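You operate a simulated robot arm through the tools that you are given. There is no shell and no other tool.

The job below is to be done with a simulated robot arm. You get a single attempt, and the scene is never put back.

TASK
Clear the LEVER OPEN fault, run the cycle and go back to manual.

It is judged by the outcome, as a careful person would: the job done as asked, and still so three seconds after it is handed in. It fails if anything else is knocked over, pushed out of place, dropped, spilled or broken.

THE ROBOT
A 7-joint arm with a fingered hand, fixed in place. Base frame: the origin is on the floor under the middle of its stand, x ahead of it, y to its left, z up. Lengths are in mm, angles in degrees, forces in N, time in s.
With the tool pointing down near the work surface it reaches from about 100 to 840 mm from the base axis. Its first joint turns from -115.0 to 115.0 degrees. Payload 5 kg.
Tool frame: the origin (TCP) lies between the finger pads and is the grasp point; the fingertips stand 32 mm ahead of it; z points along the fingers, y is the line along which they close. The gripper opens to 160 mm; its body begins 89 mm behind the TCP. The gripper is a hand of 4 fingers: y runs from the thumb to the fingers, the wrist lies at [0, 0, -267] in the tool frame.
Orientation is told as [roll, pitch, yaw] about the base's x, y, z axes, in that order, counted from this pose: with the fingers straight down and closing along the base's y, the tool's x points along the base's -x, its y along +y and its z along -z.

THE INTERFACE
- The arm moves only by the tool arm_command. Its argument "rows" is one flat list of numbers, 6 for each row, row after row: the shift along the tool's x, y, z in units of 400 mm (1.0 is 400 mm), then the turn, a rotation vector about the tool's x, y, z in units of 90 degrees (1.0 is 90 degrees). In form: [x, y, z, ax, ay, az, x, y, z, ax, ay, az, ...]. A call has 1 to 20 rows; each row is the pose to reach, as a shift and turn from the pose commanded when the call began, along the tool's axes at that moment. A call with a number of a shift or a turn outside -1 to 1 is refused whole. A row lasts 0.2 s, in which the tool goes at most 50 mm and 8.6 degrees; a call with a longer step from one row to the next is refused whole. Where a pose cannot be reached the arm comes as near as it can. A force on the tool above 40 N (or 10 N above the force at the start of the call, whichever is more), or a blocked arm, ends the call early, and 0.2 s more pass. In this call time passes only in rows, and 0.2 s behind the last. It gives the time, the measured TCP pose, the force on the tool (base axes), the opening and the grip force at its end, in the units of the frame above (readings bear some noise), with the torque about the TCP (base axes, N m) and any sound that the robot's microphone picked up.
- Cameras (640 x 400 px; columns grow to the right, rows downward): "scene" is fixed at [49.3, -651.7, 1144]; the picture's right is [0.96, -0.28, 0.00], its down [-0.01, -0.05, -1.00] and it looks along [0.28, 0.96, -0.05] (base axes); focal length 314 px, centre (320, 200). "wrist" rides on the gripper at [80, -4, -114] in the tool frame; the picture's right is [0.05, 1.00, 0.00], its down [-0.82, 0.04, -0.58] and it looks along [-0.58, 0.03, 0.82] (tool axes); focal length 265 px, centre (320, 200). There is no depth. A picture from a camera that has moved, and an enlarged one, comes with that camera's place and axes in the base frame and with its lens.
- get_image(camera): a new picture of that camera. The clock stands still meanwhile.
- move_column(by): slides the trunk up (or, below 0, down) by that many mm; the arm rides with it, the base frame stays. It gives what a move gives, with no picture.
- set_fingers(finger1, finger2, finger3, thumb_bend): sets how far each is bent, from 0 (flat) to 100 (curled in); at 30 the hand is open as for a grip, at 70 the pads meet at the TCP. One left out holds its place. A second passes; each finger stops where it meets its share of the squeeze, and holds until it gets a number again. It is the only way to open and close the hand. It gives what a move gives, with no picture; readings hold the bend of each and the force on the fingers (four entries, about 0 where the hand has none), thumb and palm.
- zoom(camera, box): a new picture of the part [left, top, right, bottom] of that camera's present view, enlarged. The clock stands still meanwhile.
- sign_off(): hands the job in; it is judged then, once.

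Places have to be worked out from the pictures, the camera data and where the tool is seen. Open the gripper and draw the arm clear of the work before you hand the job in, unless the task says otherwise.

The tools are called after "Emit:" by a JSON object that holds its "method" and its "body". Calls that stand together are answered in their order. arm_command: Moves the arm, as the interface text tells. Its arguments: {"type":"object","properties":{"rows":{"type":"array","items":{"type":"number"}}},"required":["rows"]} The other tools are called the same way: move_column (by) moves the trunk up or down; set_fingers (finger1, finger2, finger3, thumb_bend) moves the fingers one by one; get_image (camera) takes a picture; zoom (camera, box) takes an enlarged picture of a part of a camera's view; sign_off () hands the job in.

At the start:

```text
clock: 0.0
eef_pos: [453.0, 449.3, 1421.4]
orientation: [0.0, -0.1, 0.0]
wrist_force: [0.1, -0.3, 0.0]
moment: [0.04, -0.03, 0.02]
gripper_width: 159.7
gripper_force: 0.0
shape: jaw
bend: [30.0, 30.0, 30.0, 30.0]
finger forces: [0.0, 0.1, 0.1, 0.0, 0.0, 0.1]
trunk travel left (down, up): [-825.0, 165.0]
```

scene: 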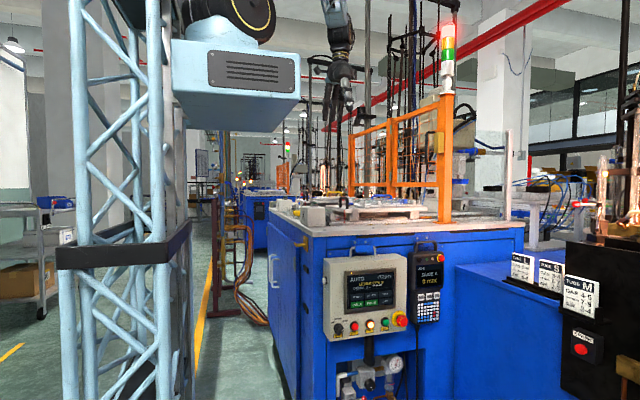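
wrist: 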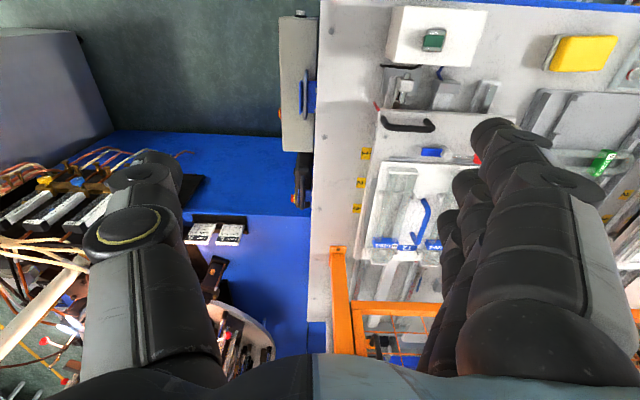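

I'll start by enlarging the control panel, the signs and the work surface to understand the scene.

Emit:
{"method": "zoom", "body": {"camera": "scene", "box": [310, 230, 470, 350]}}

Emit:
{"method": "zoom", "body": {"camera": "scene", "box": [480, 230, 640, 400]}}

Emit:
{"method": "zoom", "body": {"camera": "scene", "box": [270, 140, 520, 260]}}

Emit:
{"method": "zoom", "body": {"camera": "wrist", "box": [320, 0, 640, 200]}}

Emit:
{"method": "zoom", "body": {"camera": "wrist", "box": [320, 120, 520, 360]}}

```text
3.33 times, centred on (390, 290) of scene
camera zoom: at [49.3, -651.7, 1144.0], right [0.96, -0.28, 0.0], down [-0.01, -0.05, -1.0], along [0.28, 0.96, -0.05], focal length 1045 px, centre (87, -100)
```

zoom: 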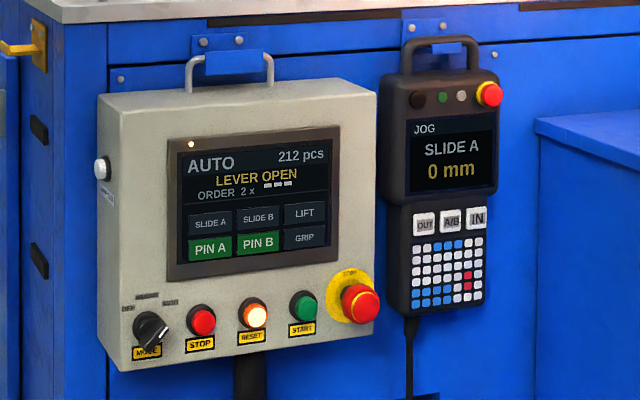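

```text
2.35 times, centred on (560, 315) of scene
camera zoom: at [49.3, -651.7, 1144.0], right [0.96, -0.28, 0.0], down [-0.01, -0.05, -1.0], along [0.28, 0.96, -0.05], focal length 738 px, centre (-245, -71)
```

zoom: 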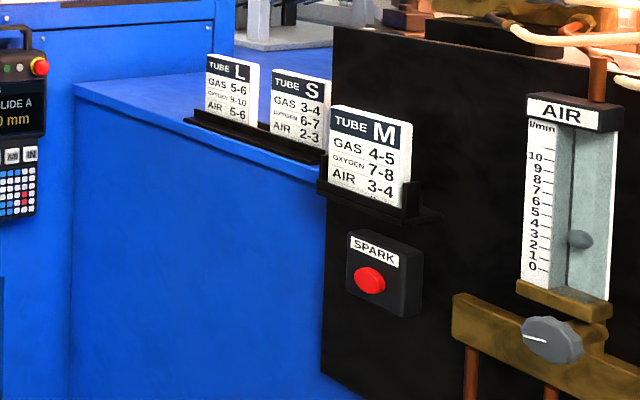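

```text
2.56 times, centred on (395, 200) of scene
camera zoom: at [49.3, -651.7, 1144.0], right [0.96, -0.28, 0.0], down [-0.01, -0.05, -1.0], along [0.28, 0.96, -0.05], focal length 803 px, centre (128, 200)
```

zoom: 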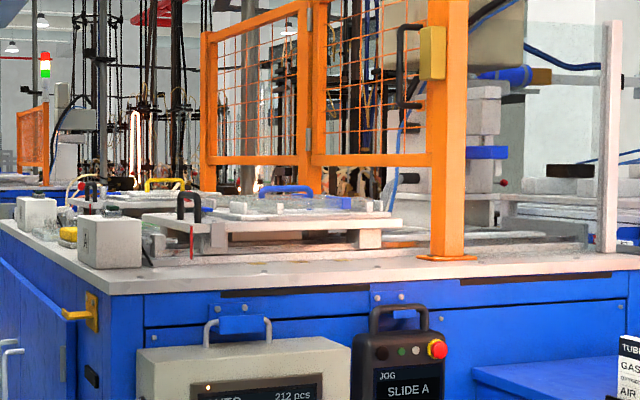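

```text
2.00 times, centred on (480, 100) of wrist
camera zoom: at [371.7, 446.4, 1535.1], right [-0.05, 1.0, 0.0], down [0.82, 0.04, 0.58], along [0.58, 0.03, -0.82], focal length 531 px, centre (0, 400)
```

zoom: 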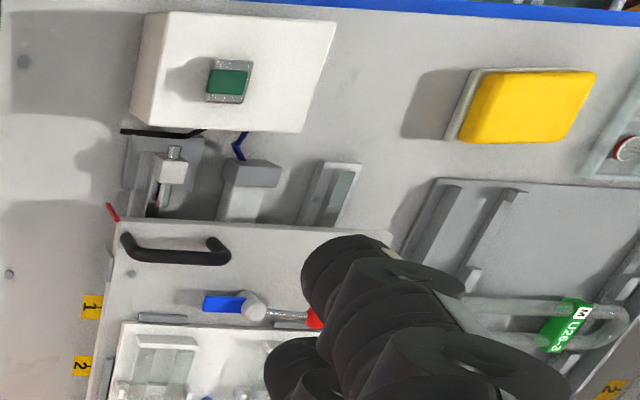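

```text
1.67 times, centred on (420, 240) of wrist
camera zoom: at [371.7, 446.4, 1535.1], right [-0.05, 1.0, 0.0], down [0.82, 0.04, 0.58], along [0.58, 0.03, -0.82], focal length 442 px, centre (153, 133)
```

zoom: 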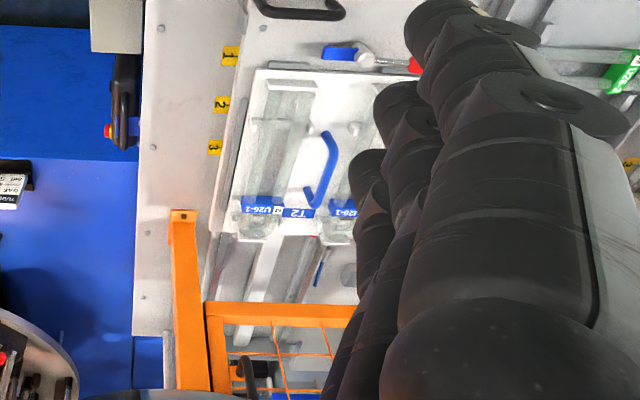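

The panel shows AUTO, LEVER OPEN, RESET lit. I'll zoom further into the details to read the mode labels, message and clamp levers.

Emit:
{"method": "zoom", "body": {"camera": "scene", "box": [335, 260, 405, 304]}}

Emit:
{"method": "zoom", "body": {"camera": "scene", "box": [330, 295, 410, 345]}}

Emit:
{"method": "zoom", "body": {"camera": "scene", "box": [270, 190, 370, 252]}}

Emit:
{"method": "zoom", "body": {"camera": "scene", "box": [350, 180, 450, 242]}}

Emit:
{"method": "zoom", "body": {"camera": "wrist", "box": [350, 50, 480, 170]}}

Emit:
{"method": "zoom", "body": {"camera": "scene", "box": [320, 330, 420, 400]}}

```text
9.09 times, centred on (370, 282) of scene
camera zoom: at [49.3, -651.7, 1144.0], right [0.96, -0.28, 0.0], down [-0.01, -0.05, -1.0], along [0.28, 0.96, -0.05], focal length 2850 px, centre (-134, -546)
```

zoom: 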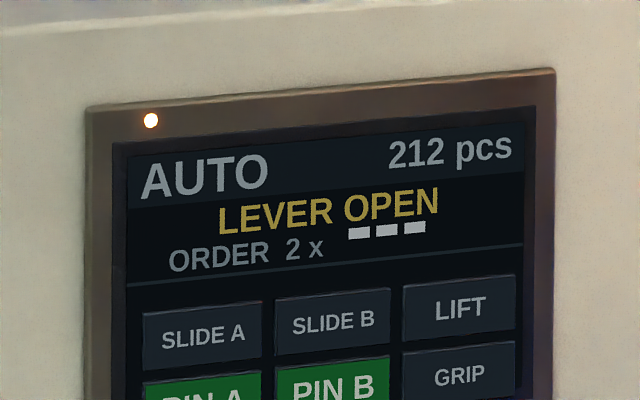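

```text
8.00 times, centred on (370, 320) of scene
camera zoom: at [49.3, -651.7, 1144.0], right [0.96, -0.28, 0.0], down [-0.01, -0.05, -1.0], along [0.28, 0.96, -0.05], focal length 2508 px, centre (-80, -760)
```

zoom: 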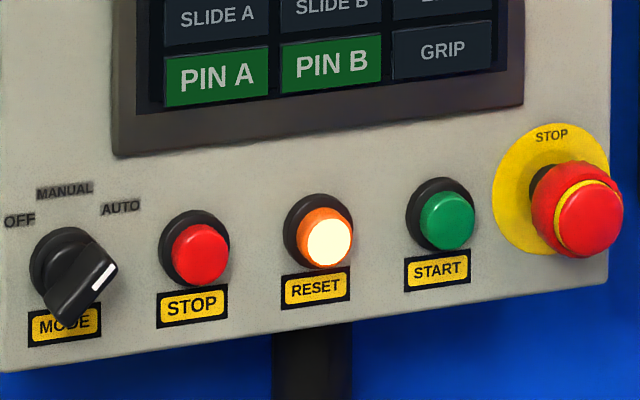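

```text
6.40 times, centred on (320, 221) of scene
camera zoom: at [49.3, -651.7, 1144.0], right [0.96, -0.28, 0.0], down [-0.01, -0.05, -1.0], along [0.28, 0.96, -0.05], focal length 2007 px, centre (320, 66)
```

zoom: 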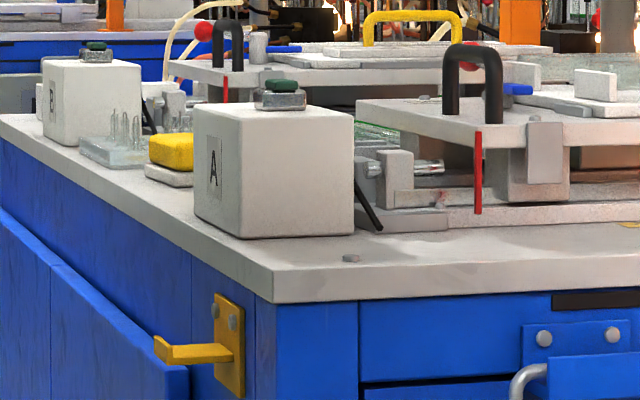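

```text
6.40 times, centred on (400, 211) of scene
camera zoom: at [49.3, -651.7, 1144.0], right [0.96, -0.28, 0.0], down [-0.01, -0.05, -1.0], along [0.28, 0.96, -0.05], focal length 2007 px, centre (-192, 130)
```

zoom: 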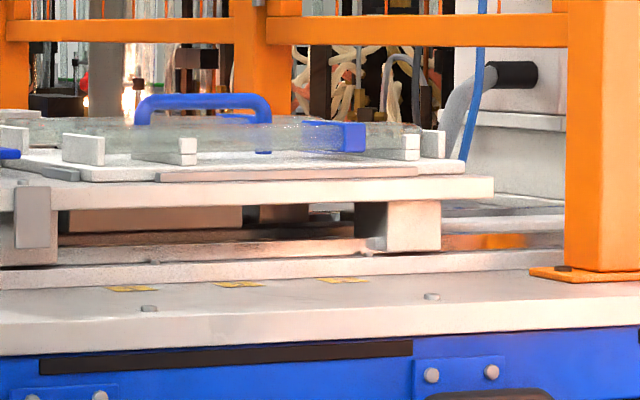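

```text
3.33 times, centred on (415, 110) of wrist
camera zoom: at [371.7, 446.4, 1535.1], right [-0.05, 1.0, 0.0], down [0.82, 0.04, 0.58], along [0.58, 0.03, -0.82], focal length 885 px, centre (3, 500)
```

zoom: 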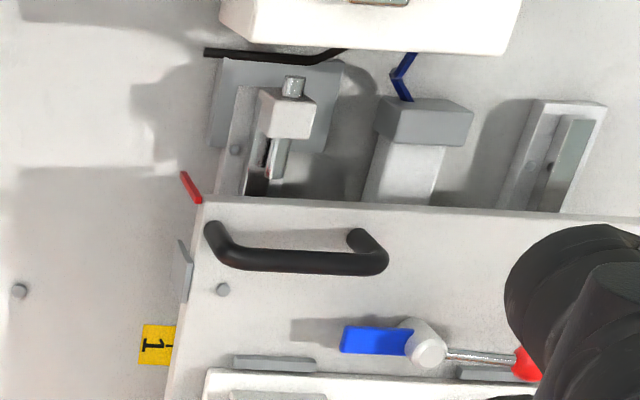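

```text
5.71 times, centred on (370, 365) of scene
camera zoom: at [49.3, -651.7, 1144.0], right [0.96, -0.28, 0.0], down [-0.01, -0.05, -1.0], along [0.28, 0.96, -0.05], focal length 1792 px, centre (34, -743)
```

zoom: 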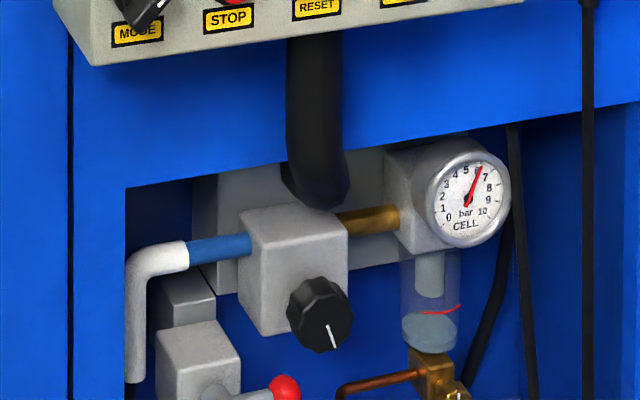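

Two stations (A, B) are visible, each with a lever that has a red ball and blue end. I'll zoom on both levers from the scene camera and the wrist.

Emit:
{"method": "zoom", "body": {"camera": "scene", "box": [295, 186, 345, 217]}}

Emit:
{"method": "zoom", "body": {"camera": "scene", "box": [330, 186, 380, 217]}}

Emit:
{"method": "zoom", "body": {"camera": "wrist", "box": [520, 0, 640, 240]}}

Emit:
{"method": "zoom", "body": {"camera": "scene", "box": [420, 0, 640, 140]}}

```text
12.80 times, centred on (320, 202) of scene
camera zoom: at [49.3, -651.7, 1144.0], right [0.96, -0.28, 0.0], down [-0.01, -0.05, -1.0], along [0.28, 0.96, -0.05], focal length 4013 px, centre (320, 181)
```

zoom: 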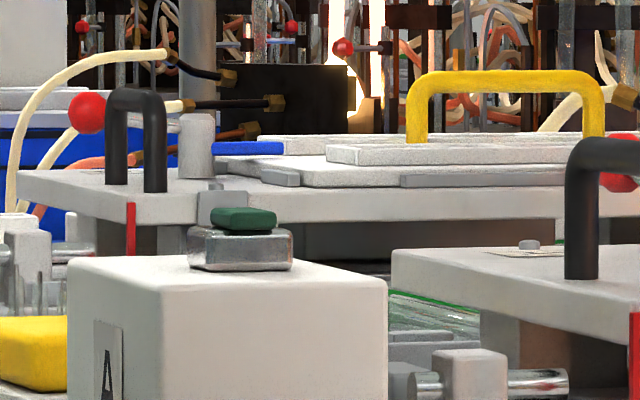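

```text
12.80 times, centred on (355, 202) of scene
camera zoom: at [49.3, -651.7, 1144.0], right [0.96, -0.28, 0.0], down [-0.01, -0.05, -1.0], along [0.28, 0.96, -0.05], focal length 4013 px, centre (-128, 181)
```

zoom: 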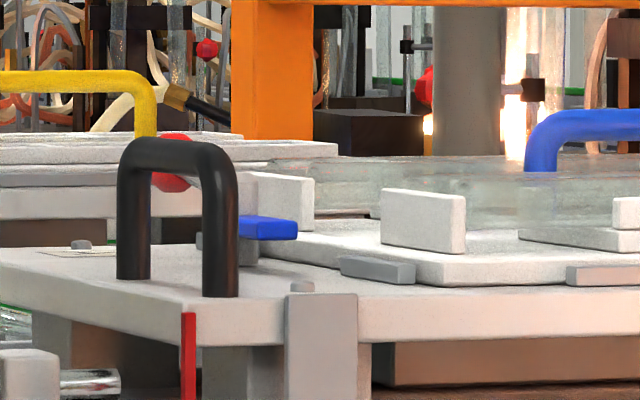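

```text
1.67 times, centred on (580, 120) of wrist
camera zoom: at [371.7, 446.4, 1535.1], right [-0.05, 1.0, 0.0], down [0.82, 0.04, 0.58], along [0.58, 0.03, -0.82], focal length 442 px, centre (-113, 333)
```

zoom: 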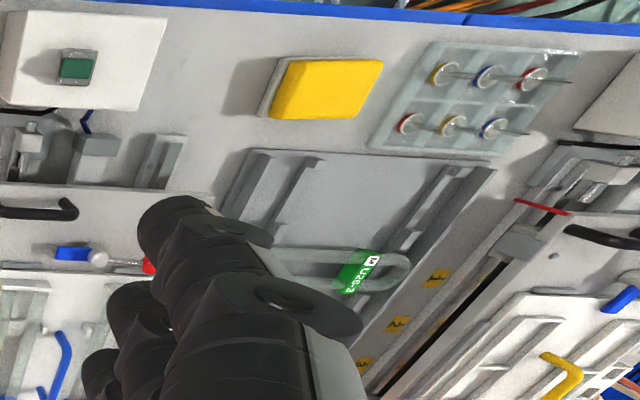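

```text
2.86 times, centred on (530, 70) of scene
camera zoom: at [49.3, -651.7, 1144.0], right [0.96, -0.28, 0.0], down [-0.01, -0.05, -1.0], along [0.28, 0.96, -0.05], focal length 896 px, centre (-280, 571)
```

zoom: 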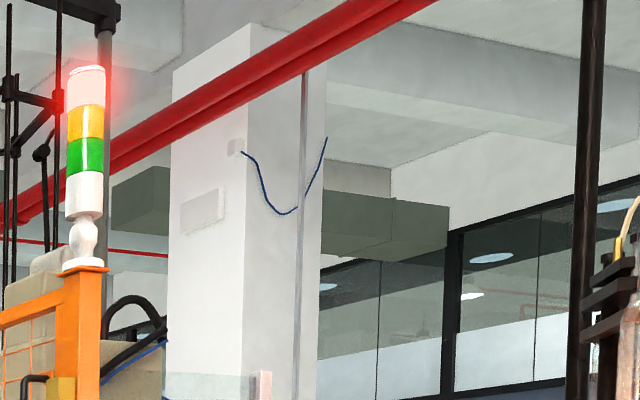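

Station A's lever appears rotated (blue arm off the plate), while B's has blue toward its plate. I'll shift the hand +y at this height to look at the A lever between the fingers.

Emit:
{"method": "arm_command", "body": {"rows": [0, 0.1, 0, 0, 0, 0, 0, 0.2, 0, 0, 0, 0, 0, 0.3, 0, 0, 0, 0, 0, 0.4, 0, 0, 0, 0]}}

Emit:
{"method": "get_image", "body": {"camera": "wrist"}}

Emit:
{"method": "get_image", "body": {"camera": "scene"}}

```text
clock: 1.0
eef_pos: [453.6, 611.4, 1420.9]
orientation: [-0.2, -0.1, -0.1]
wrist_force: [-0.5, 0.6, -0.5]
moment: [-0.01, 0.0, -0.01]
gripper_width: 160.0
gripper_force: 0.1
shape: jaw
bend: [30.0, 30.0, 30.0, 30.0]
finger forces: [0.1, 0.0, 0.0, 0.0, 0.1, 0.0]
trunk travel left (down, up): [-825.0, 165.0]
```

```text
taken
camera wrist: at [371.8, 608.0, 1532.5], right [-0.05, 1.0, 0.0], down [0.82, 0.04, 0.58], along [0.58, 0.03, -0.82], focal length 265 px, centre (320, 200)
```

wrist: 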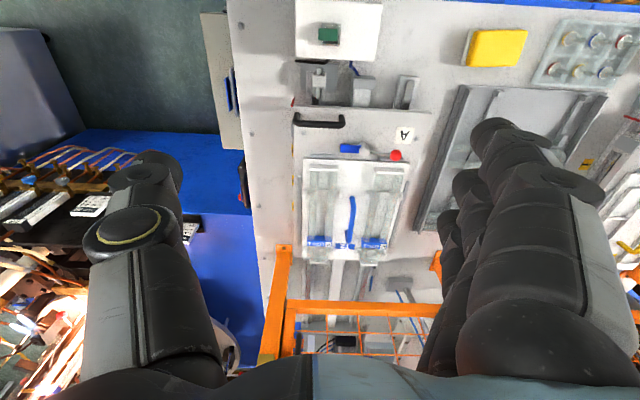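

```text
taken
```

scene: 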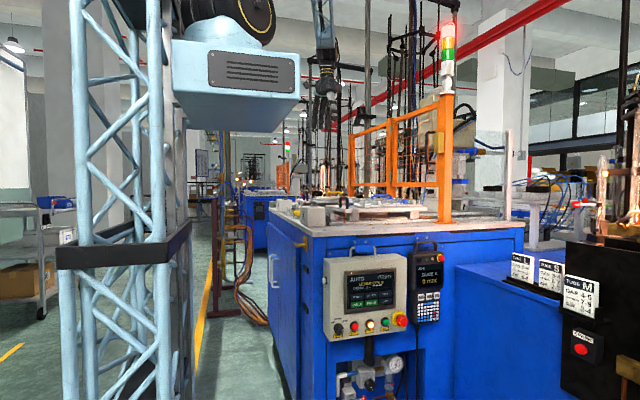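

Emit:
{"method": "zoom", "body": {"camera": "wrist", "box": [280, 90, 440, 260]}}

Emit:
{"method": "zoom", "body": {"camera": "wrist", "box": [280, 0, 480, 120]}}

Emit:
{"method": "zoom", "body": {"camera": "wrist", "box": [330, 120, 420, 180]}}

```text
2.35 times, centred on (360, 175) of wrist
camera zoom: at [371.8, 608.0, 1532.5], right [-0.05, 1.0, 0.0], down [0.82, 0.04, 0.58], along [0.58, 0.03, -0.82], focal length 624 px, centre (226, 259)
```

zoom: 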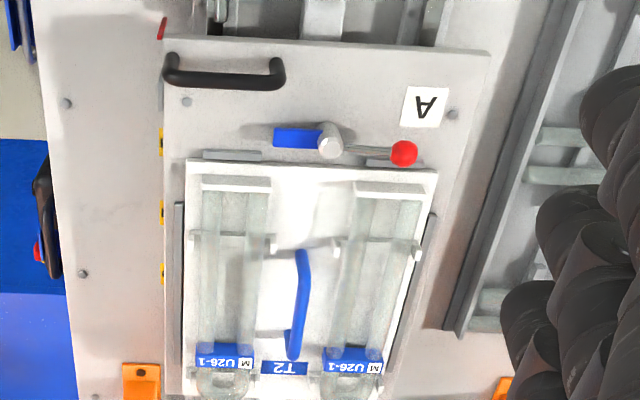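

```text
3.20 times, centred on (380, 60) of wrist
camera zoom: at [371.8, 608.0, 1532.5], right [-0.05, 1.0, 0.0], down [0.82, 0.04, 0.58], along [0.58, 0.03, -0.82], focal length 849 px, centre (128, 648)
```

zoom: 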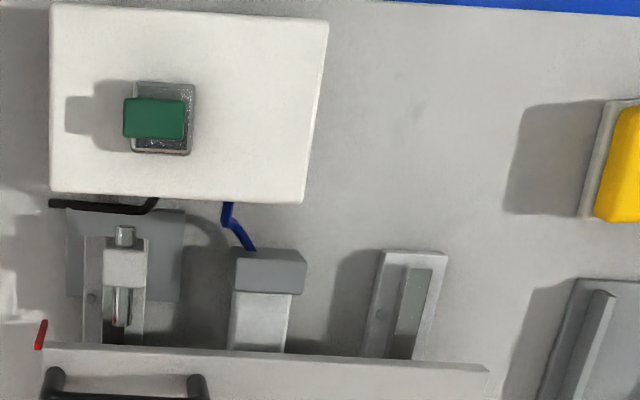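

```text
6.67 times, centred on (375, 150) of wrist
camera zoom: at [371.8, 608.0, 1532.5], right [-0.05, 1.0, 0.0], down [0.82, 0.04, 0.58], along [0.58, 0.03, -0.82], focal length 1769 px, centre (-47, 533)
```

zoom: 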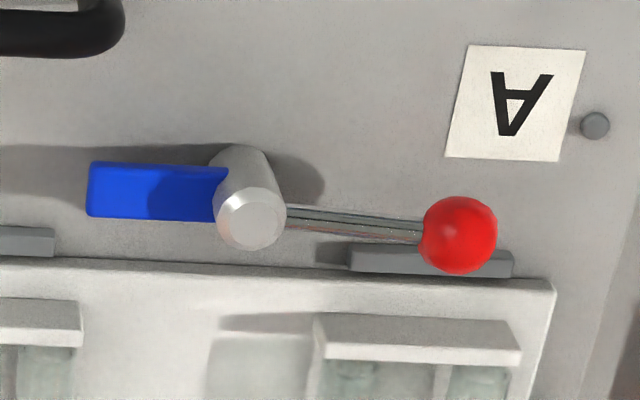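

The A lever's blue arm points off its T2 nest plate, so it looks open. I'll yaw the hand about +50° to look at station B's lever as the reference for "closed".

Emit:
{"method": "arm_command", "body": {"rows": [0.05, 0, 0, 0, 0, -0.09, 0.1, 0, 0, 0, 0, -0.18, 0.15, 0, 0, 0, 0, -0.27, 0.2, 0, 0, 0, 0, -0.36, 0.2, 0, 0, 0, 0, -0.45, 0.2, 0, 0, 0, 0, -0.54]}}

Emit:
{"method": "get_image", "body": {"camera": "wrist"}}

```text
clock: 2.4
eef_pos: [374.5, 610.0, 1423.2]
orientation: [0.0, -0.1, 48.7]
wrist_force: [0.8, 0.0, 0.2]
moment: [0.02, 0.01, 0.0]
gripper_width: 159.9
gripper_force: 0.1
shape: jaw
bend: [30.0, 30.0, 30.0, 30.0]
finger forces: [0.0, 0.0, 0.0, 0.1, 0.0, 0.0]
trunk travel left (down, up): [-825.0, 165.0]
```

```text
taken
camera wrist: at [323.0, 547.5, 1535.2], right [-0.78, 0.62, 0.0], down [0.51, 0.64, 0.58], along [0.36, 0.45, -0.82], focal length 265 px, centre (320, 200)
```

wrist: 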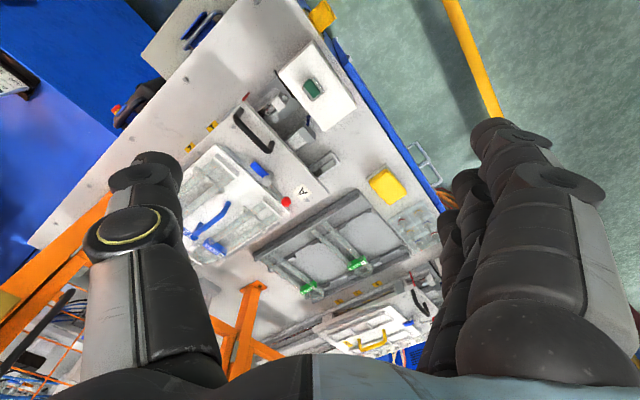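

Emit:
{"method": "zoom", "body": {"camera": "wrist", "box": [340, 260, 440, 370]}}

Emit:
{"method": "zoom", "body": {"camera": "wrist", "box": [180, 60, 360, 260]}}

```text
3.64 times, centred on (390, 315) of wrist
camera zoom: at [323.0, 547.5, 1535.2], right [-0.78, 0.62, 0.0], down [0.51, 0.64, 0.58], along [0.36, 0.45, -0.82], focal length 965 px, centre (66, -218)
```

zoom: 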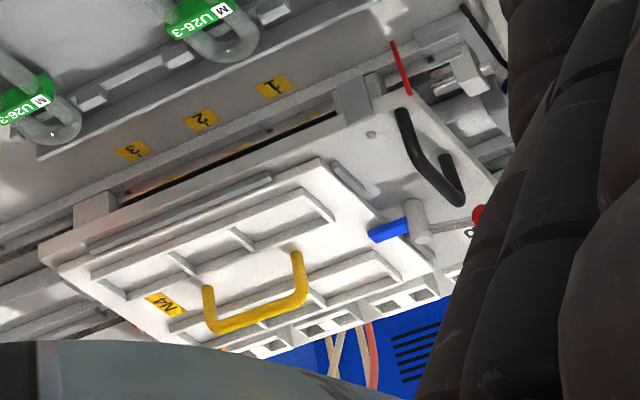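

```text
2.00 times, centred on (270, 160) of wrist
camera zoom: at [323.0, 547.5, 1535.2], right [-0.78, 0.62, 0.0], down [0.51, 0.64, 0.58], along [0.36, 0.45, -0.82], focal length 531 px, centre (420, 280)
```

zoom: 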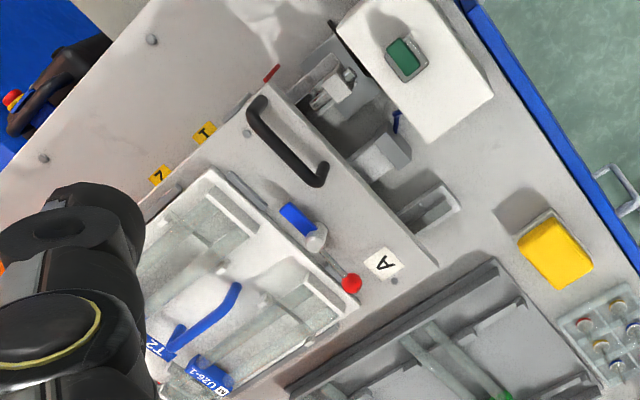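

B's closed lever shows the blue arm over the plate (+x) and the ball toward −x, so A's lever must turn 90° counter-clockwise. I'll now test finger poses up here in free air to form a single-finger poker.

Emit:
{"method": "set_fingers", "body": {"finger1": 100, "finger2": 70, "finger3": 100, "thumb_bend": 0}}

Emit:
{"method": "get_image", "body": {"camera": "wrist"}}

Emit:
{"method": "zoom", "body": {"camera": "scene", "box": [280, 0, 400, 150]}}

```text
clock: 3.4
eef_pos: [374.5, 610.9, 1422.1]
orientation: [0.0, 0.0, 48.6]
wrist_force: [-0.2, 1.1, -0.4]
moment: [0.04, 0.02, 0.0]
gripper_width: 87.3
gripper_force: 0.1
shape: fingers
bend: [100.0, 70.0, 100.0, 0.0]
finger forces: [0.0, 0.0, 0.0, 0.1, 0.0, 0.1]
trunk travel left (down, up): [-825.0, 165.0]
```

```text
taken
camera wrist: at [323.0, 547.8, 1535.1], right [-0.78, 0.62, 0.0], down [0.51, 0.64, 0.58], along [0.36, 0.45, -0.82], focal length 265 px, centre (320, 200)
```

wrist: 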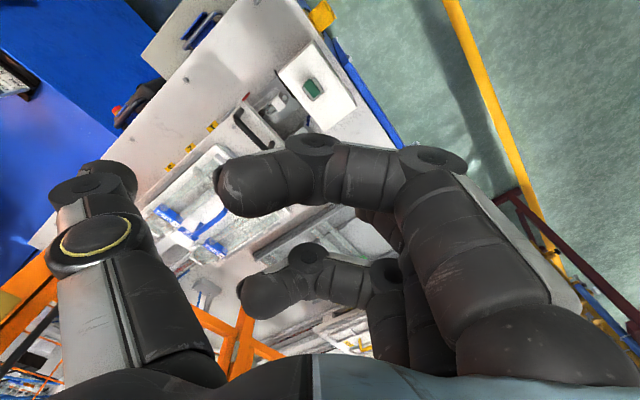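

```text
2.67 times, centred on (340, 75) of scene
camera zoom: at [49.3, -651.7, 1144.0], right [0.96, -0.28, 0.0], down [-0.01, -0.05, -1.0], along [0.28, 0.96, -0.05], focal length 836 px, centre (267, 533)
```

zoom: 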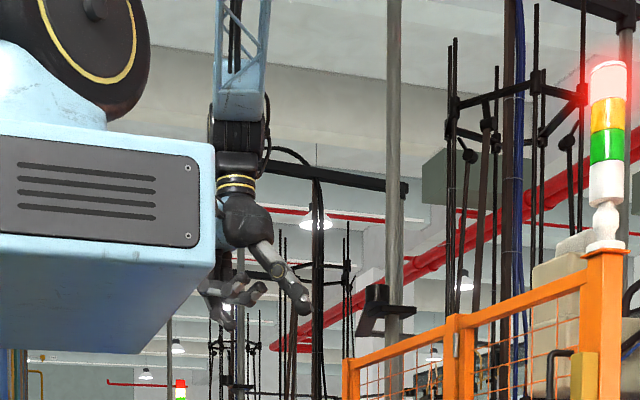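

The thumb, held flat, makes a long isolated poker if the hand is tilted "thumb down". I'll curl all fingers, keep the thumb flat, and turn the hand back to yaw 0.

Emit:
{"method": "set_fingers", "body": {"finger1": 100, "finger2": 100, "finger3": 100, "thumb_bend": 0}}

Emit:
{"method": "arm_command", "body": {"rows": [-0.047, -0.028, 0, 0, 0, 0.09, -0.094, -0.057, 0, 0, 0, 0.18, -0.141, -0.085, 0, 0, 0, 0.27, -0.188, -0.113, 0, 0, 0, 0.36, -0.236, -0.142, 0, 0, 0, 0.45, -0.283, -0.17, 0, 0, 0, 0.54]}}

Emit:
{"method": "get_image", "body": {"camera": "wrist"}}

```text
clock: 4.4
eef_pos: [375.0, 610.7, 1421.6]
orientation: [0.1, 0.0, 48.6]
wrist_force: [-0.1, 0.4, 0.1]
moment: [0.0, -0.02, 0.02]
gripper_width: 87.1
gripper_force: 0.2
shape: fingers
bend: [100.0, 100.0, 100.0, 0.0]
finger forces: [0.0, 0.0, 0.0, 0.0, 0.0, 0.0]
trunk travel left (down, up): [-825.0, 165.0]
```

```text
clock: 5.8
eef_pos: [500.7, 650.1, 1420.9]
orientation: [-0.1, 0.0, -0.1]
wrist_force: [0.3, 0.3, -1.1]
moment: [-0.02, 0.0, 0.01]
gripper_width: 87.6
gripper_force: 0.2
shape: fingers
bend: [100.0, 100.0, 100.0, 0.0]
finger forces: [0.1, 0.0, 0.0, 0.0, 0.1, 0.0]
trunk travel left (down, up): [-825.0, 165.0]
```

```text
taken
camera wrist: at [419.0, 646.6, 1535.1], right [-0.05, 1.0, 0.0], down [0.82, 0.04, 0.58], along [0.58, 0.03, -0.82], focal length 265 px, centre (320, 200)
```

wrist: 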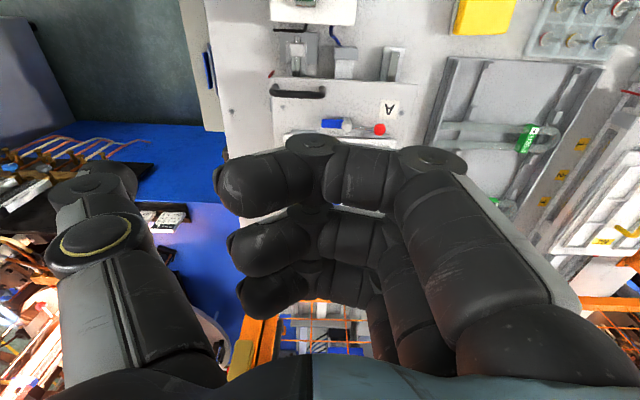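

I'll take a close look at the lever from this position to refine its location.

Emit:
{"method": "zoom", "body": {"camera": "wrist", "box": [260, 70, 420, 140]}}

```text
4.00 times, centred on (340, 105) of wrist
camera zoom: at [419.0, 646.6, 1535.1], right [-0.05, 1.0, 0.0], down [0.82, 0.04, 0.58], along [0.58, 0.03, -0.82], focal length 1062 px, centre (240, 580)
```

zoom: 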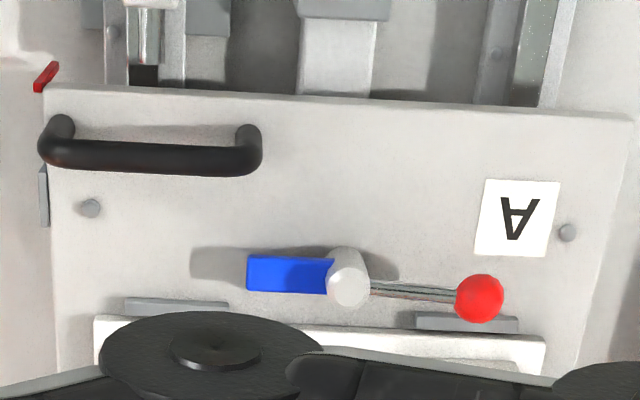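

Lever fixed: pivot ≈ (588, 706, 1061), ball ≈ (588, 765, 1067), blue arm y 659–697 at x≈575–593, handle outer edge x≈536. I'll now tilt the hand 60° so the thumb hangs down, staying high above the table.

Emit:
{"method": "arm_command", "body": {"rows": [-0.017, 0.023, 0, -0.0834, 0, 0, -0.034, 0.046, 0, -0.1667, 0, 0, -0.052, 0.069, 0, -0.25, 0, 0, -0.069, 0.092, 0, -0.3334, 0, 0, -0.086, 0.115, 0, -0.4167, 0, 0, -0.103, 0.138, 0, -0.5, 0, 0, -0.121, 0.161, 0, -0.5834, 0, 0, -0.138, 0.184, 0, -0.6667, 0, 0]}}

Emit:
{"method": "get_image", "body": {"camera": "wrist"}}

Emit:
{"method": "zoom", "body": {"camera": "scene", "box": [270, 60, 430, 240]}}

```text
clock: 7.6
eef_pos: [555.4, 722.9, 1423.1]
orientation: [60.2, 0.1, 0.0]
wrist_force: [0.6, -0.3, 0.9]
moment: [0.02, 0.03, 0.07]
gripper_width: 87.3
gripper_force: 0.0
shape: fingers
bend: [100.0, 100.0, 100.0, 0.0]
finger forces: [0.0, 0.0, 0.0, 0.0, 0.1, 0.0]
trunk travel left (down, up): [-825.0, 165.0]
```

```text
taken
camera wrist: at [473.7, 623.5, 1475.0], right [-0.05, 0.5, 0.87], down [0.82, -0.48, 0.32], along [0.58, 0.72, -0.38], focal length 265 px, centre (320, 200)
```

wrist: 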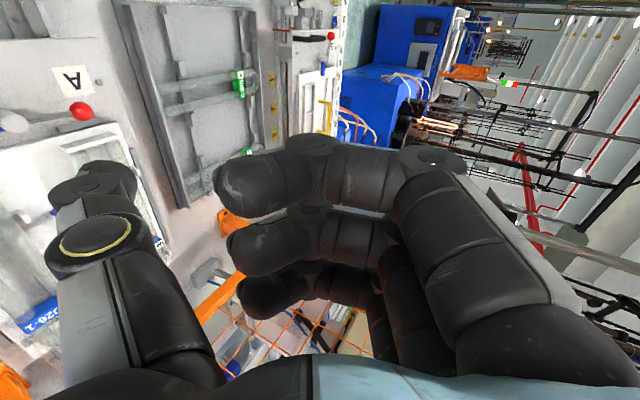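

```text
2.22 times, centred on (350, 150) of scene
camera zoom: at [49.3, -651.7, 1144.0], right [0.96, -0.28, 0.0], down [-0.01, -0.05, -1.0], along [0.28, 0.96, -0.05], focal length 697 px, centre (253, 311)
```

zoom: 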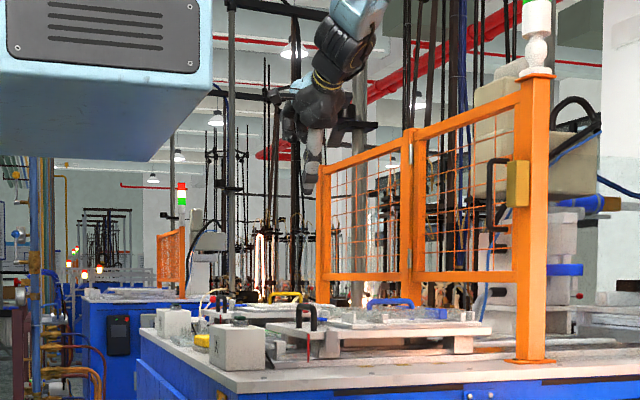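

The hand is thumb-down at height. I'll zoom on the hand in the scene view to locate the thumb tip precisely.

Emit:
{"method": "zoom", "body": {"camera": "scene", "box": [320, 70, 400, 160]}}

Emit:
{"method": "zoom", "body": {"camera": "wrist", "box": [0, 60, 240, 260]}}

```text
4.44 times, centred on (360, 115) of scene
camera zoom: at [49.3, -651.7, 1144.0], right [0.96, -0.28, 0.0], down [-0.01, -0.05, -1.0], along [0.28, 0.96, -0.05], focal length 1394 px, centre (142, 578)
```

zoom: 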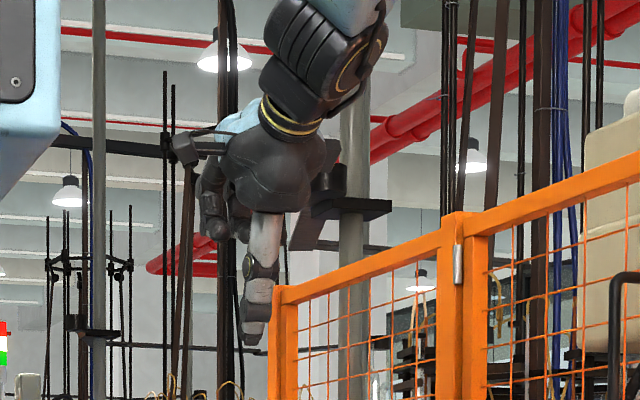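

```text
2.00 times, centred on (120, 160) of wrist
camera zoom: at [473.7, 623.5, 1475.0], right [-0.05, 0.5, 0.87], down [0.82, -0.48, 0.32], along [0.58, 0.72, -0.38], focal length 531 px, centre (720, 280)
```

zoom: 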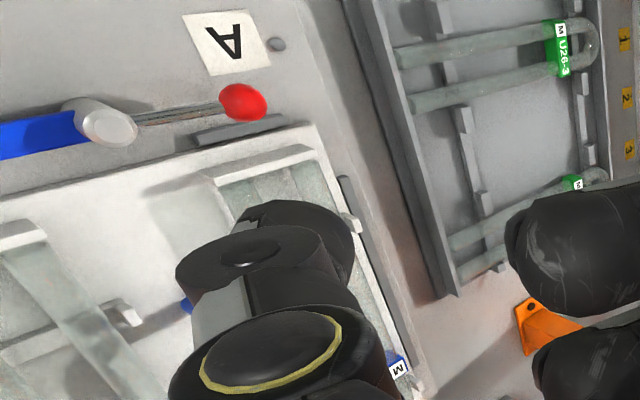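

Thumb tip ≈ TCP + (0, −36, −115). I'll lower the trunk 200 mm, leaving the tip ~25 mm above the black handle, then check again.

Emit:
{"method": "move_column", "body": {"by": -200}}

Emit:
{"method": "get_image", "body": {"camera": "wrist"}}

Emit:
{"method": "zoom", "body": {"camera": "scene", "box": [310, 110, 420, 240]}}

```text
clock: 9.8
eef_pos: [553.8, 724.0, 1222.8]
orientation: [60.0, 0.0, -0.1]
wrist_force: [0.0, 0.7, 0.1]
moment: [-0.03, 0.02, 0.04]
gripper_width: 87.4
gripper_force: 0.0
shape: fingers
bend: [100.0, 100.0, 100.0, 0.0]
finger forces: [0.1, 0.0, 0.0, 0.0, 0.1, 0.1]
trunk travel left (down, up): [-625.0, 365.0]
```

```text
taken
camera wrist: at [471.6, 624.1, 1275.0], right [-0.05, 0.5, 0.86], down [0.82, -0.48, 0.33], along [0.58, 0.72, -0.38], focal length 265 px, centre (320, 200)
```

wrist: 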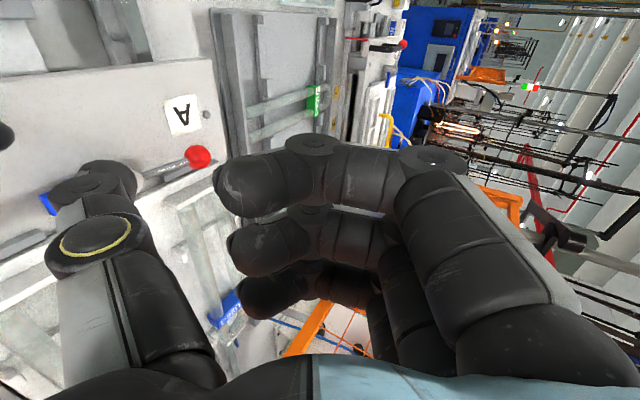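

```text
3.08 times, centred on (365, 175) of scene
camera zoom: at [49.3, -651.7, 1144.0], right [0.96, -0.28, 0.0], down [-0.01, -0.05, -1.0], along [0.28, 0.96, -0.05], focal length 965 px, centre (182, 277)
```

zoom: 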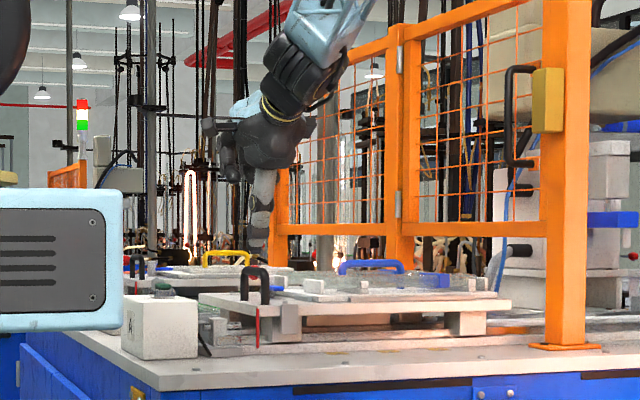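

The tip is just above the lever area. I'll zoom in on both views to see the thumb tip relative to handle and blue arm.

Emit:
{"method": "zoom", "body": {"camera": "wrist", "box": [0, 80, 240, 240]}}

Emit:
{"method": "zoom", "body": {"camera": "scene", "box": [330, 165, 390, 215]}}

```text
2.50 times, centred on (120, 160) of wrist
camera zoom: at [471.6, 624.1, 1275.0], right [-0.05, 0.5, 0.86], down [0.82, -0.48, 0.33], along [0.58, 0.72, -0.38], focal length 664 px, centre (820, 300)
```

zoom: 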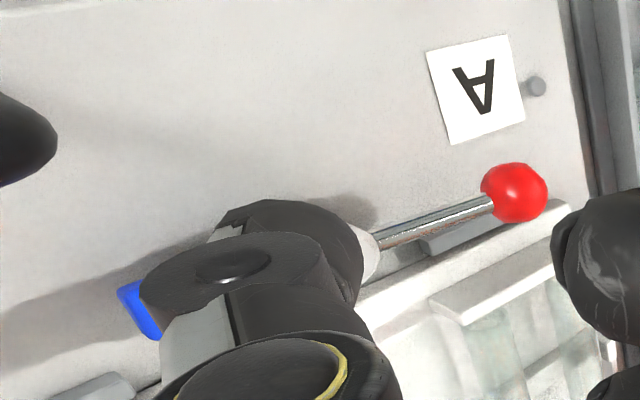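

```text
8.00 times, centred on (360, 190) of scene
camera zoom: at [49.3, -651.7, 1144.0], right [0.96, -0.28, 0.0], down [-0.01, -0.05, -1.0], along [0.28, 0.96, -0.05], focal length 2508 px, centre (0, 280)
```

zoom: 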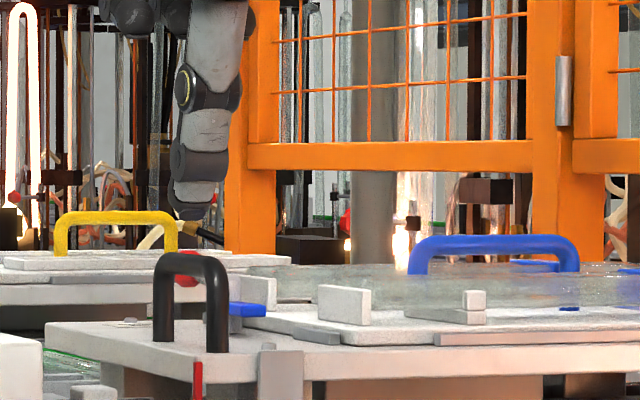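

Estimates agree: tip ≈ (554, 686, 1109). I'll shift −15 mm in y, then descend 40 mm slowly (force-guarded) between handle and blue arm and look.

Emit:
{"method": "arm_command", "body": {"rows": [-0.004, -0.0187, -0.0325, 0, 0, 0, -0.004, -0.0404, -0.02, 0, 0, 0, -0.004, -0.062, -0.0075, 0, 0, 0, -0.004, -0.0837, 0.005, 0, 0, 0, -0.004, -0.1053, 0.0175, 0, 0, 0]}}

Emit:
{"method": "get_image", "body": {"camera": "wrist"}}

Emit:
{"method": "zoom", "body": {"camera": "scene", "box": [330, 175, 380, 215]}}

```text
clock: 11.0
eef_pos: [555.2, 709.8, 1182.4]
orientation: [60.0, 0.0, 0.0]
wrist_force: [0.8, 0.0, -1.0]
moment: [0.0, 0.01, -0.01]
gripper_width: 87.3
gripper_force: 0.2
shape: fingers
bend: [100.0, 100.0, 100.0, 0.0]
finger forces: [0.0, 0.1, 0.0, 0.0, 0.0, 0.0]
trunk travel left (down, up): [-625.0, 365.0]
```

```text
taken
camera wrist: at [473.3, 609.9, 1234.3], right [-0.05, 0.5, 0.86], down [0.82, -0.48, 0.33], along [0.58, 0.72, -0.38], focal length 265 px, centre (320, 200)
```

wrist: 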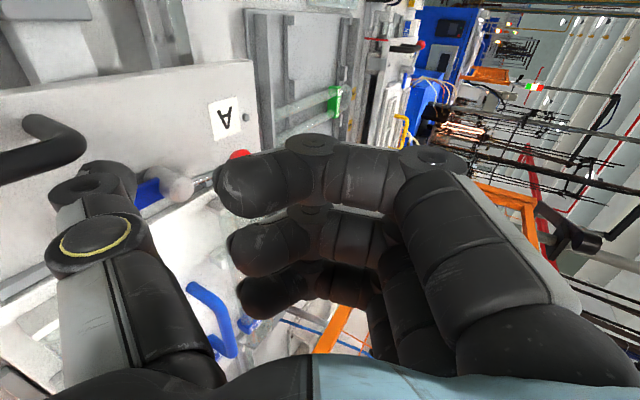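

```text
10.00 times, centred on (355, 195) of scene
camera zoom: at [49.3, -651.7, 1144.0], right [0.96, -0.28, 0.0], down [-0.01, -0.05, -1.0], along [0.28, 0.96, -0.05], focal length 3135 px, centre (-30, 250)
```

zoom: 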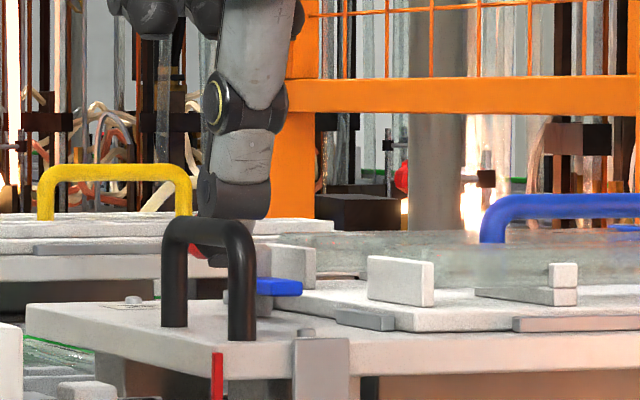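

Thumb is behind the handle with blue arm beyond. I'll descend the last ~20 mm to bring the tip to z≈1048, force-guarded.

Emit:
{"method": "arm_command", "body": {"rows": [0, -0.0145, 0.0083, 0, 0, 0, 0, -0.029, 0.0167, 0, 0, 0, 0, -0.0433, 0.025, 0, 0, 0]}}

Emit:
{"method": "zoom", "body": {"camera": "wrist", "box": [0, 80, 240, 240]}}

Emit:
{"method": "zoom", "body": {"camera": "scene", "box": [330, 180, 380, 220]}}

```text
clock: 11.8
eef_pos: [555.5, 710.0, 1163.4]
orientation: [60.0, 0.0, 0.0]
wrist_force: [-0.9, -0.2, -0.2]
moment: [0.03, 0.0, 0.0]
gripper_width: 87.4
gripper_force: 0.1
shape: fingers
bend: [100.0, 100.0, 100.0, 0.0]
finger forces: [0.1, 0.0, 0.1, 0.0, 0.0, 0.0]
trunk travel left (down, up): [-625.0, 365.0]
```

```text
2.50 times, centred on (120, 160) of wrist
camera zoom: at [472.6, 609.3, 1215.3], right [-0.05, 0.5, 0.86], down [0.82, -0.48, 0.33], along [0.58, 0.72, -0.38], focal length 664 px, centre (820, 300)
```

zoom: 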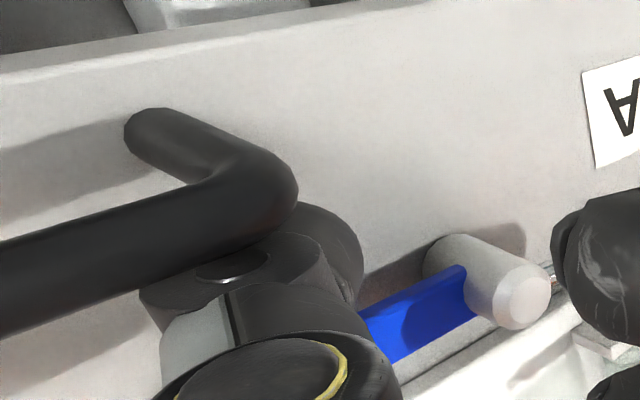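

```text
10.00 times, centred on (355, 200) of scene
camera zoom: at [49.3, -651.7, 1144.0], right [0.96, -0.28, 0.0], down [-0.01, -0.05, -1.0], along [0.28, 0.96, -0.05], focal length 3135 px, centre (-30, 200)
```

zoom: 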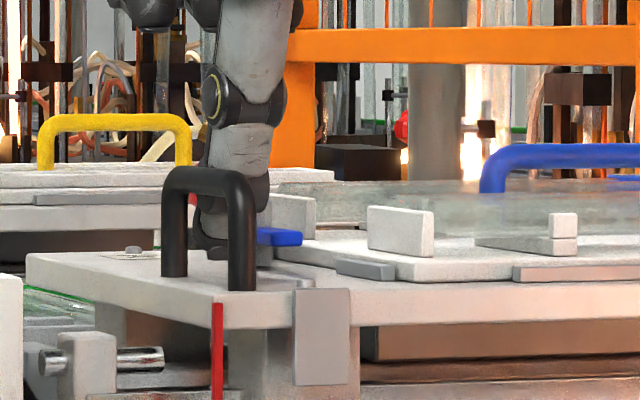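

Tip sits between handle and blue arm with no contact force. I'll push +x gently along the start of the arc, watching the force.

Emit:
{"method": "arm_command", "body": {"rows": [-0.0125, 0, 0, 0, 0, 0, -0.025, 0, 0, 0, 0, 0, -0.035, 0, 0, 0, 0, 0, -0.0463, -0.0015, -0.0026, 0, 0, 0, -0.0565, -0.0034, -0.0058, 0, 0, 0]}}

Emit:
{"method": "zoom", "body": {"camera": "wrist", "box": [0, 80, 240, 240]}}

Emit:
{"method": "zoom", "body": {"camera": "scene", "box": [330, 180, 380, 220]}}

```text
clock: 13.0
eef_pos: [577.0, 705.6, 1162.4]
orientation: [60.0, 0.0, 0.0]
wrist_force: [0.0, -0.4, 0.2]
moment: [0.02, 0.11, -0.01]
gripper_width: 86.9
gripper_force: 0.4
shape: fingers
bend: [100.0, 100.0, 100.0, 0.0]
finger forces: [0.0, 0.0, 0.0, 0.0, 0.7, 0.1]
trunk travel left (down, up): [-625.0, 365.0]
```

```text
2.50 times, centred on (120, 160) of wrist
camera zoom: at [495.4, 605.5, 1214.9], right [-0.05, 0.5, 0.86], down [0.82, -0.48, 0.33], along [0.58, 0.72, -0.38], focal length 664 px, centre (820, 300)
```

zoom: 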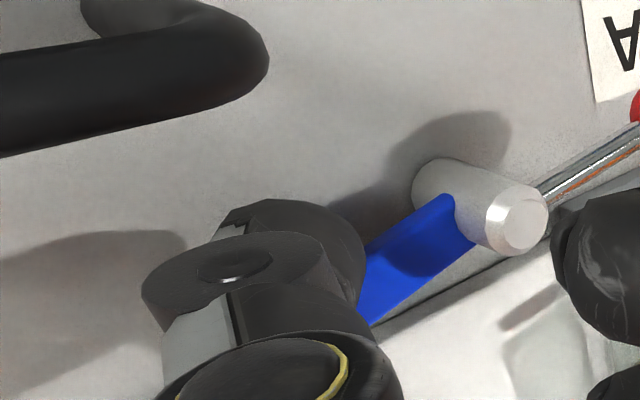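

```text
10.00 times, centred on (355, 200) of scene
camera zoom: at [49.3, -651.7, 1144.0], right [0.96, -0.28, 0.0], down [-0.01, -0.05, -1.0], along [0.28, 0.96, -0.05], focal length 3135 px, centre (-30, 200)
```

zoom: 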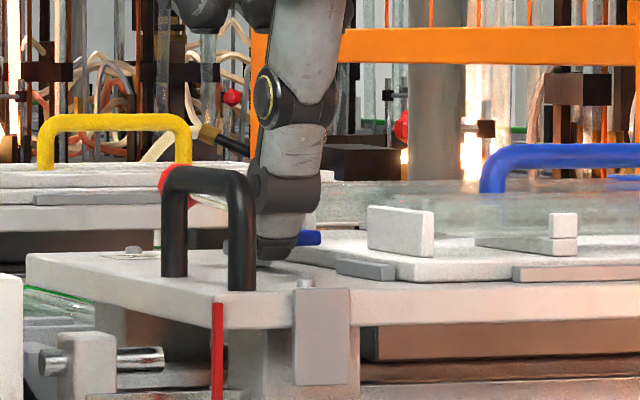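

The blue arm is rotating easily (thumb force 0.7 N). I'll continue along the arc to about 60° of rotation, rising 4 mm to clear the nest plate.

Emit:
{"method": "arm_command", "body": {"rows": [-0.0113, 0.0008, -0.0011, 0, 0, 0, -0.0223, 0.0015, -0.0023, 0, 0, 0, -0.033, 0.0035, -0.0014, 0, 0, 0, -0.0433, 0.0057, -0.0001, 0, 0, 0, -0.053, 0.0099, 0.0021, 0, 0, 0, -0.0623, 0.0145, 0.0052, 0, 0, 0]}}

Emit:
{"method": "get_image", "body": {"camera": "wrist"}}

Emit:
{"method": "zoom", "body": {"camera": "scene", "box": [330, 180, 380, 220]}}

```text
clock: 14.4
eef_pos: [601.9, 711.5, 1166.6]
orientation: [60.0, 0.0, 0.0]
wrist_force: [-0.4, 0.8, 0.1]
moment: [-0.02, 0.04, -0.02]
gripper_width: 87.4
gripper_force: 0.5
shape: fingers
bend: [100.0, 100.0, 100.0, 0.0]
finger forces: [0.0, 0.0, 0.0, 0.0, 0.3, 0.1]
trunk travel left (down, up): [-625.0, 365.0]
```

```text
taken
camera wrist: at [520.9, 610.8, 1219.3], right [-0.05, 0.5, 0.86], down [0.82, -0.48, 0.33], along [0.58, 0.72, -0.38], focal length 265 px, centre (320, 200)
```

wrist: 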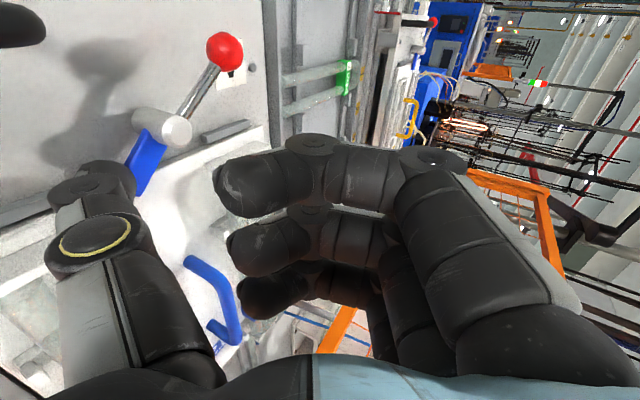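

```text
10.00 times, centred on (355, 200) of scene
camera zoom: at [49.3, -651.7, 1144.0], right [0.96, -0.28, 0.0], down [-0.01, -0.05, -1.0], along [0.28, 0.96, -0.05], focal length 3135 px, centre (-30, 200)
```

zoom: 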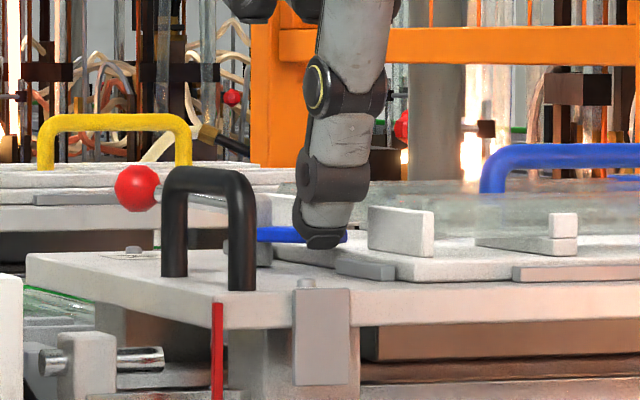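

Ball has swung toward −x; about 65° done. I'll finish the arc to push the blue arm to point +x over the nest edge.

Emit:
{"method": "arm_command", "body": {"rows": [-0.0085, 0.0032, 0.0055, 0, 0, 0, -0.0158, 0.0064, 0.011, 0, 0, 0, -0.022, 0.0104, 0.018, 0, 0, 0, -0.0275, 0.0144, 0.0249, 0, 0, 0, -0.029, 0.0165, 0.0286, 0, 0, 0]}}

Emit:
{"method": "get_image", "body": {"camera": "wrist"}}

Emit:
{"method": "zoom", "body": {"camera": "scene", "box": [330, 180, 380, 220]}}

Emit:
{"method": "zoom", "body": {"camera": "scene", "box": [335, 260, 405, 304]}}

```text
clock: 15.6
eef_pos: [615.0, 723.9, 1166.8]
orientation: [60.1, 0.0, 0.0]
wrist_force: [0.0, -1.0, 1.3]
moment: [-0.14, -0.01, 0.01]
gripper_width: 87.4
gripper_force: 0.5
shape: fingers
bend: [100.0, 100.0, 100.0, 0.0]
finger forces: [0.0, 0.0, 0.0, 0.0, 0.9, 0.0]
trunk travel left (down, up): [-625.0, 365.0]
```

```text
taken
camera wrist: at [533.3, 624.0, 1219.6], right [-0.05, 0.5, 0.86], down [0.82, -0.48, 0.33], along [0.58, 0.72, -0.38], focal length 265 px, centre (320, 200)
```

wrist: 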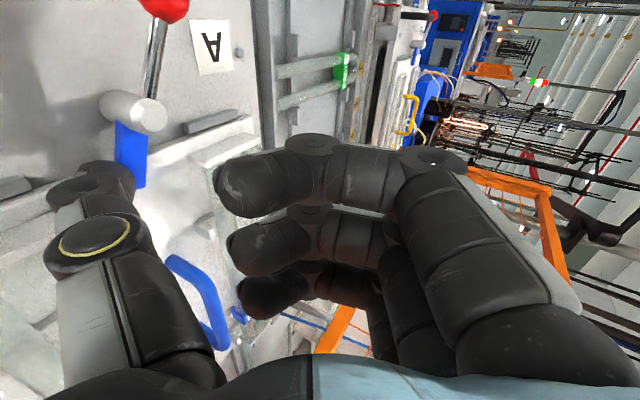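

```text
10.00 times, centred on (355, 200) of scene
camera zoom: at [49.3, -651.7, 1144.0], right [0.96, -0.28, 0.0], down [-0.01, -0.05, -1.0], along [0.28, 0.96, -0.05], focal length 3135 px, centre (-30, 200)
```

zoom: 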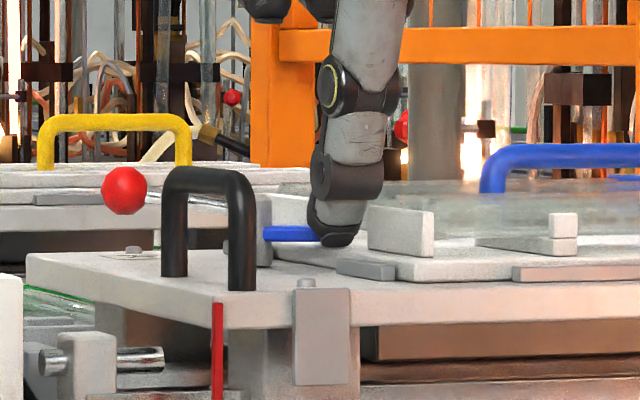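

```text
9.09 times, centred on (370, 282) of scene
camera zoom: at [49.3, -651.7, 1144.0], right [0.96, -0.28, 0.0], down [-0.01, -0.05, -1.0], along [0.28, 0.96, -0.05], focal length 2850 px, centre (-134, -546)
```

zoom: 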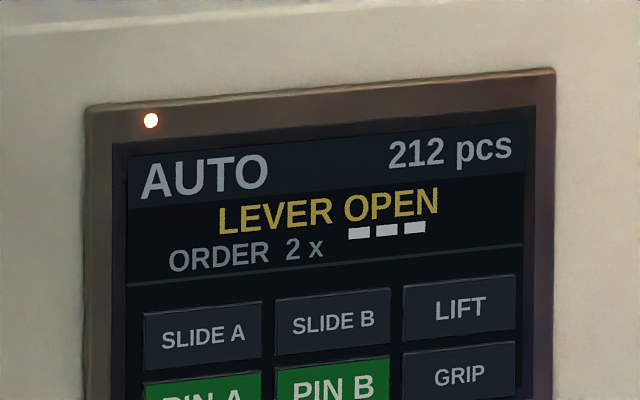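

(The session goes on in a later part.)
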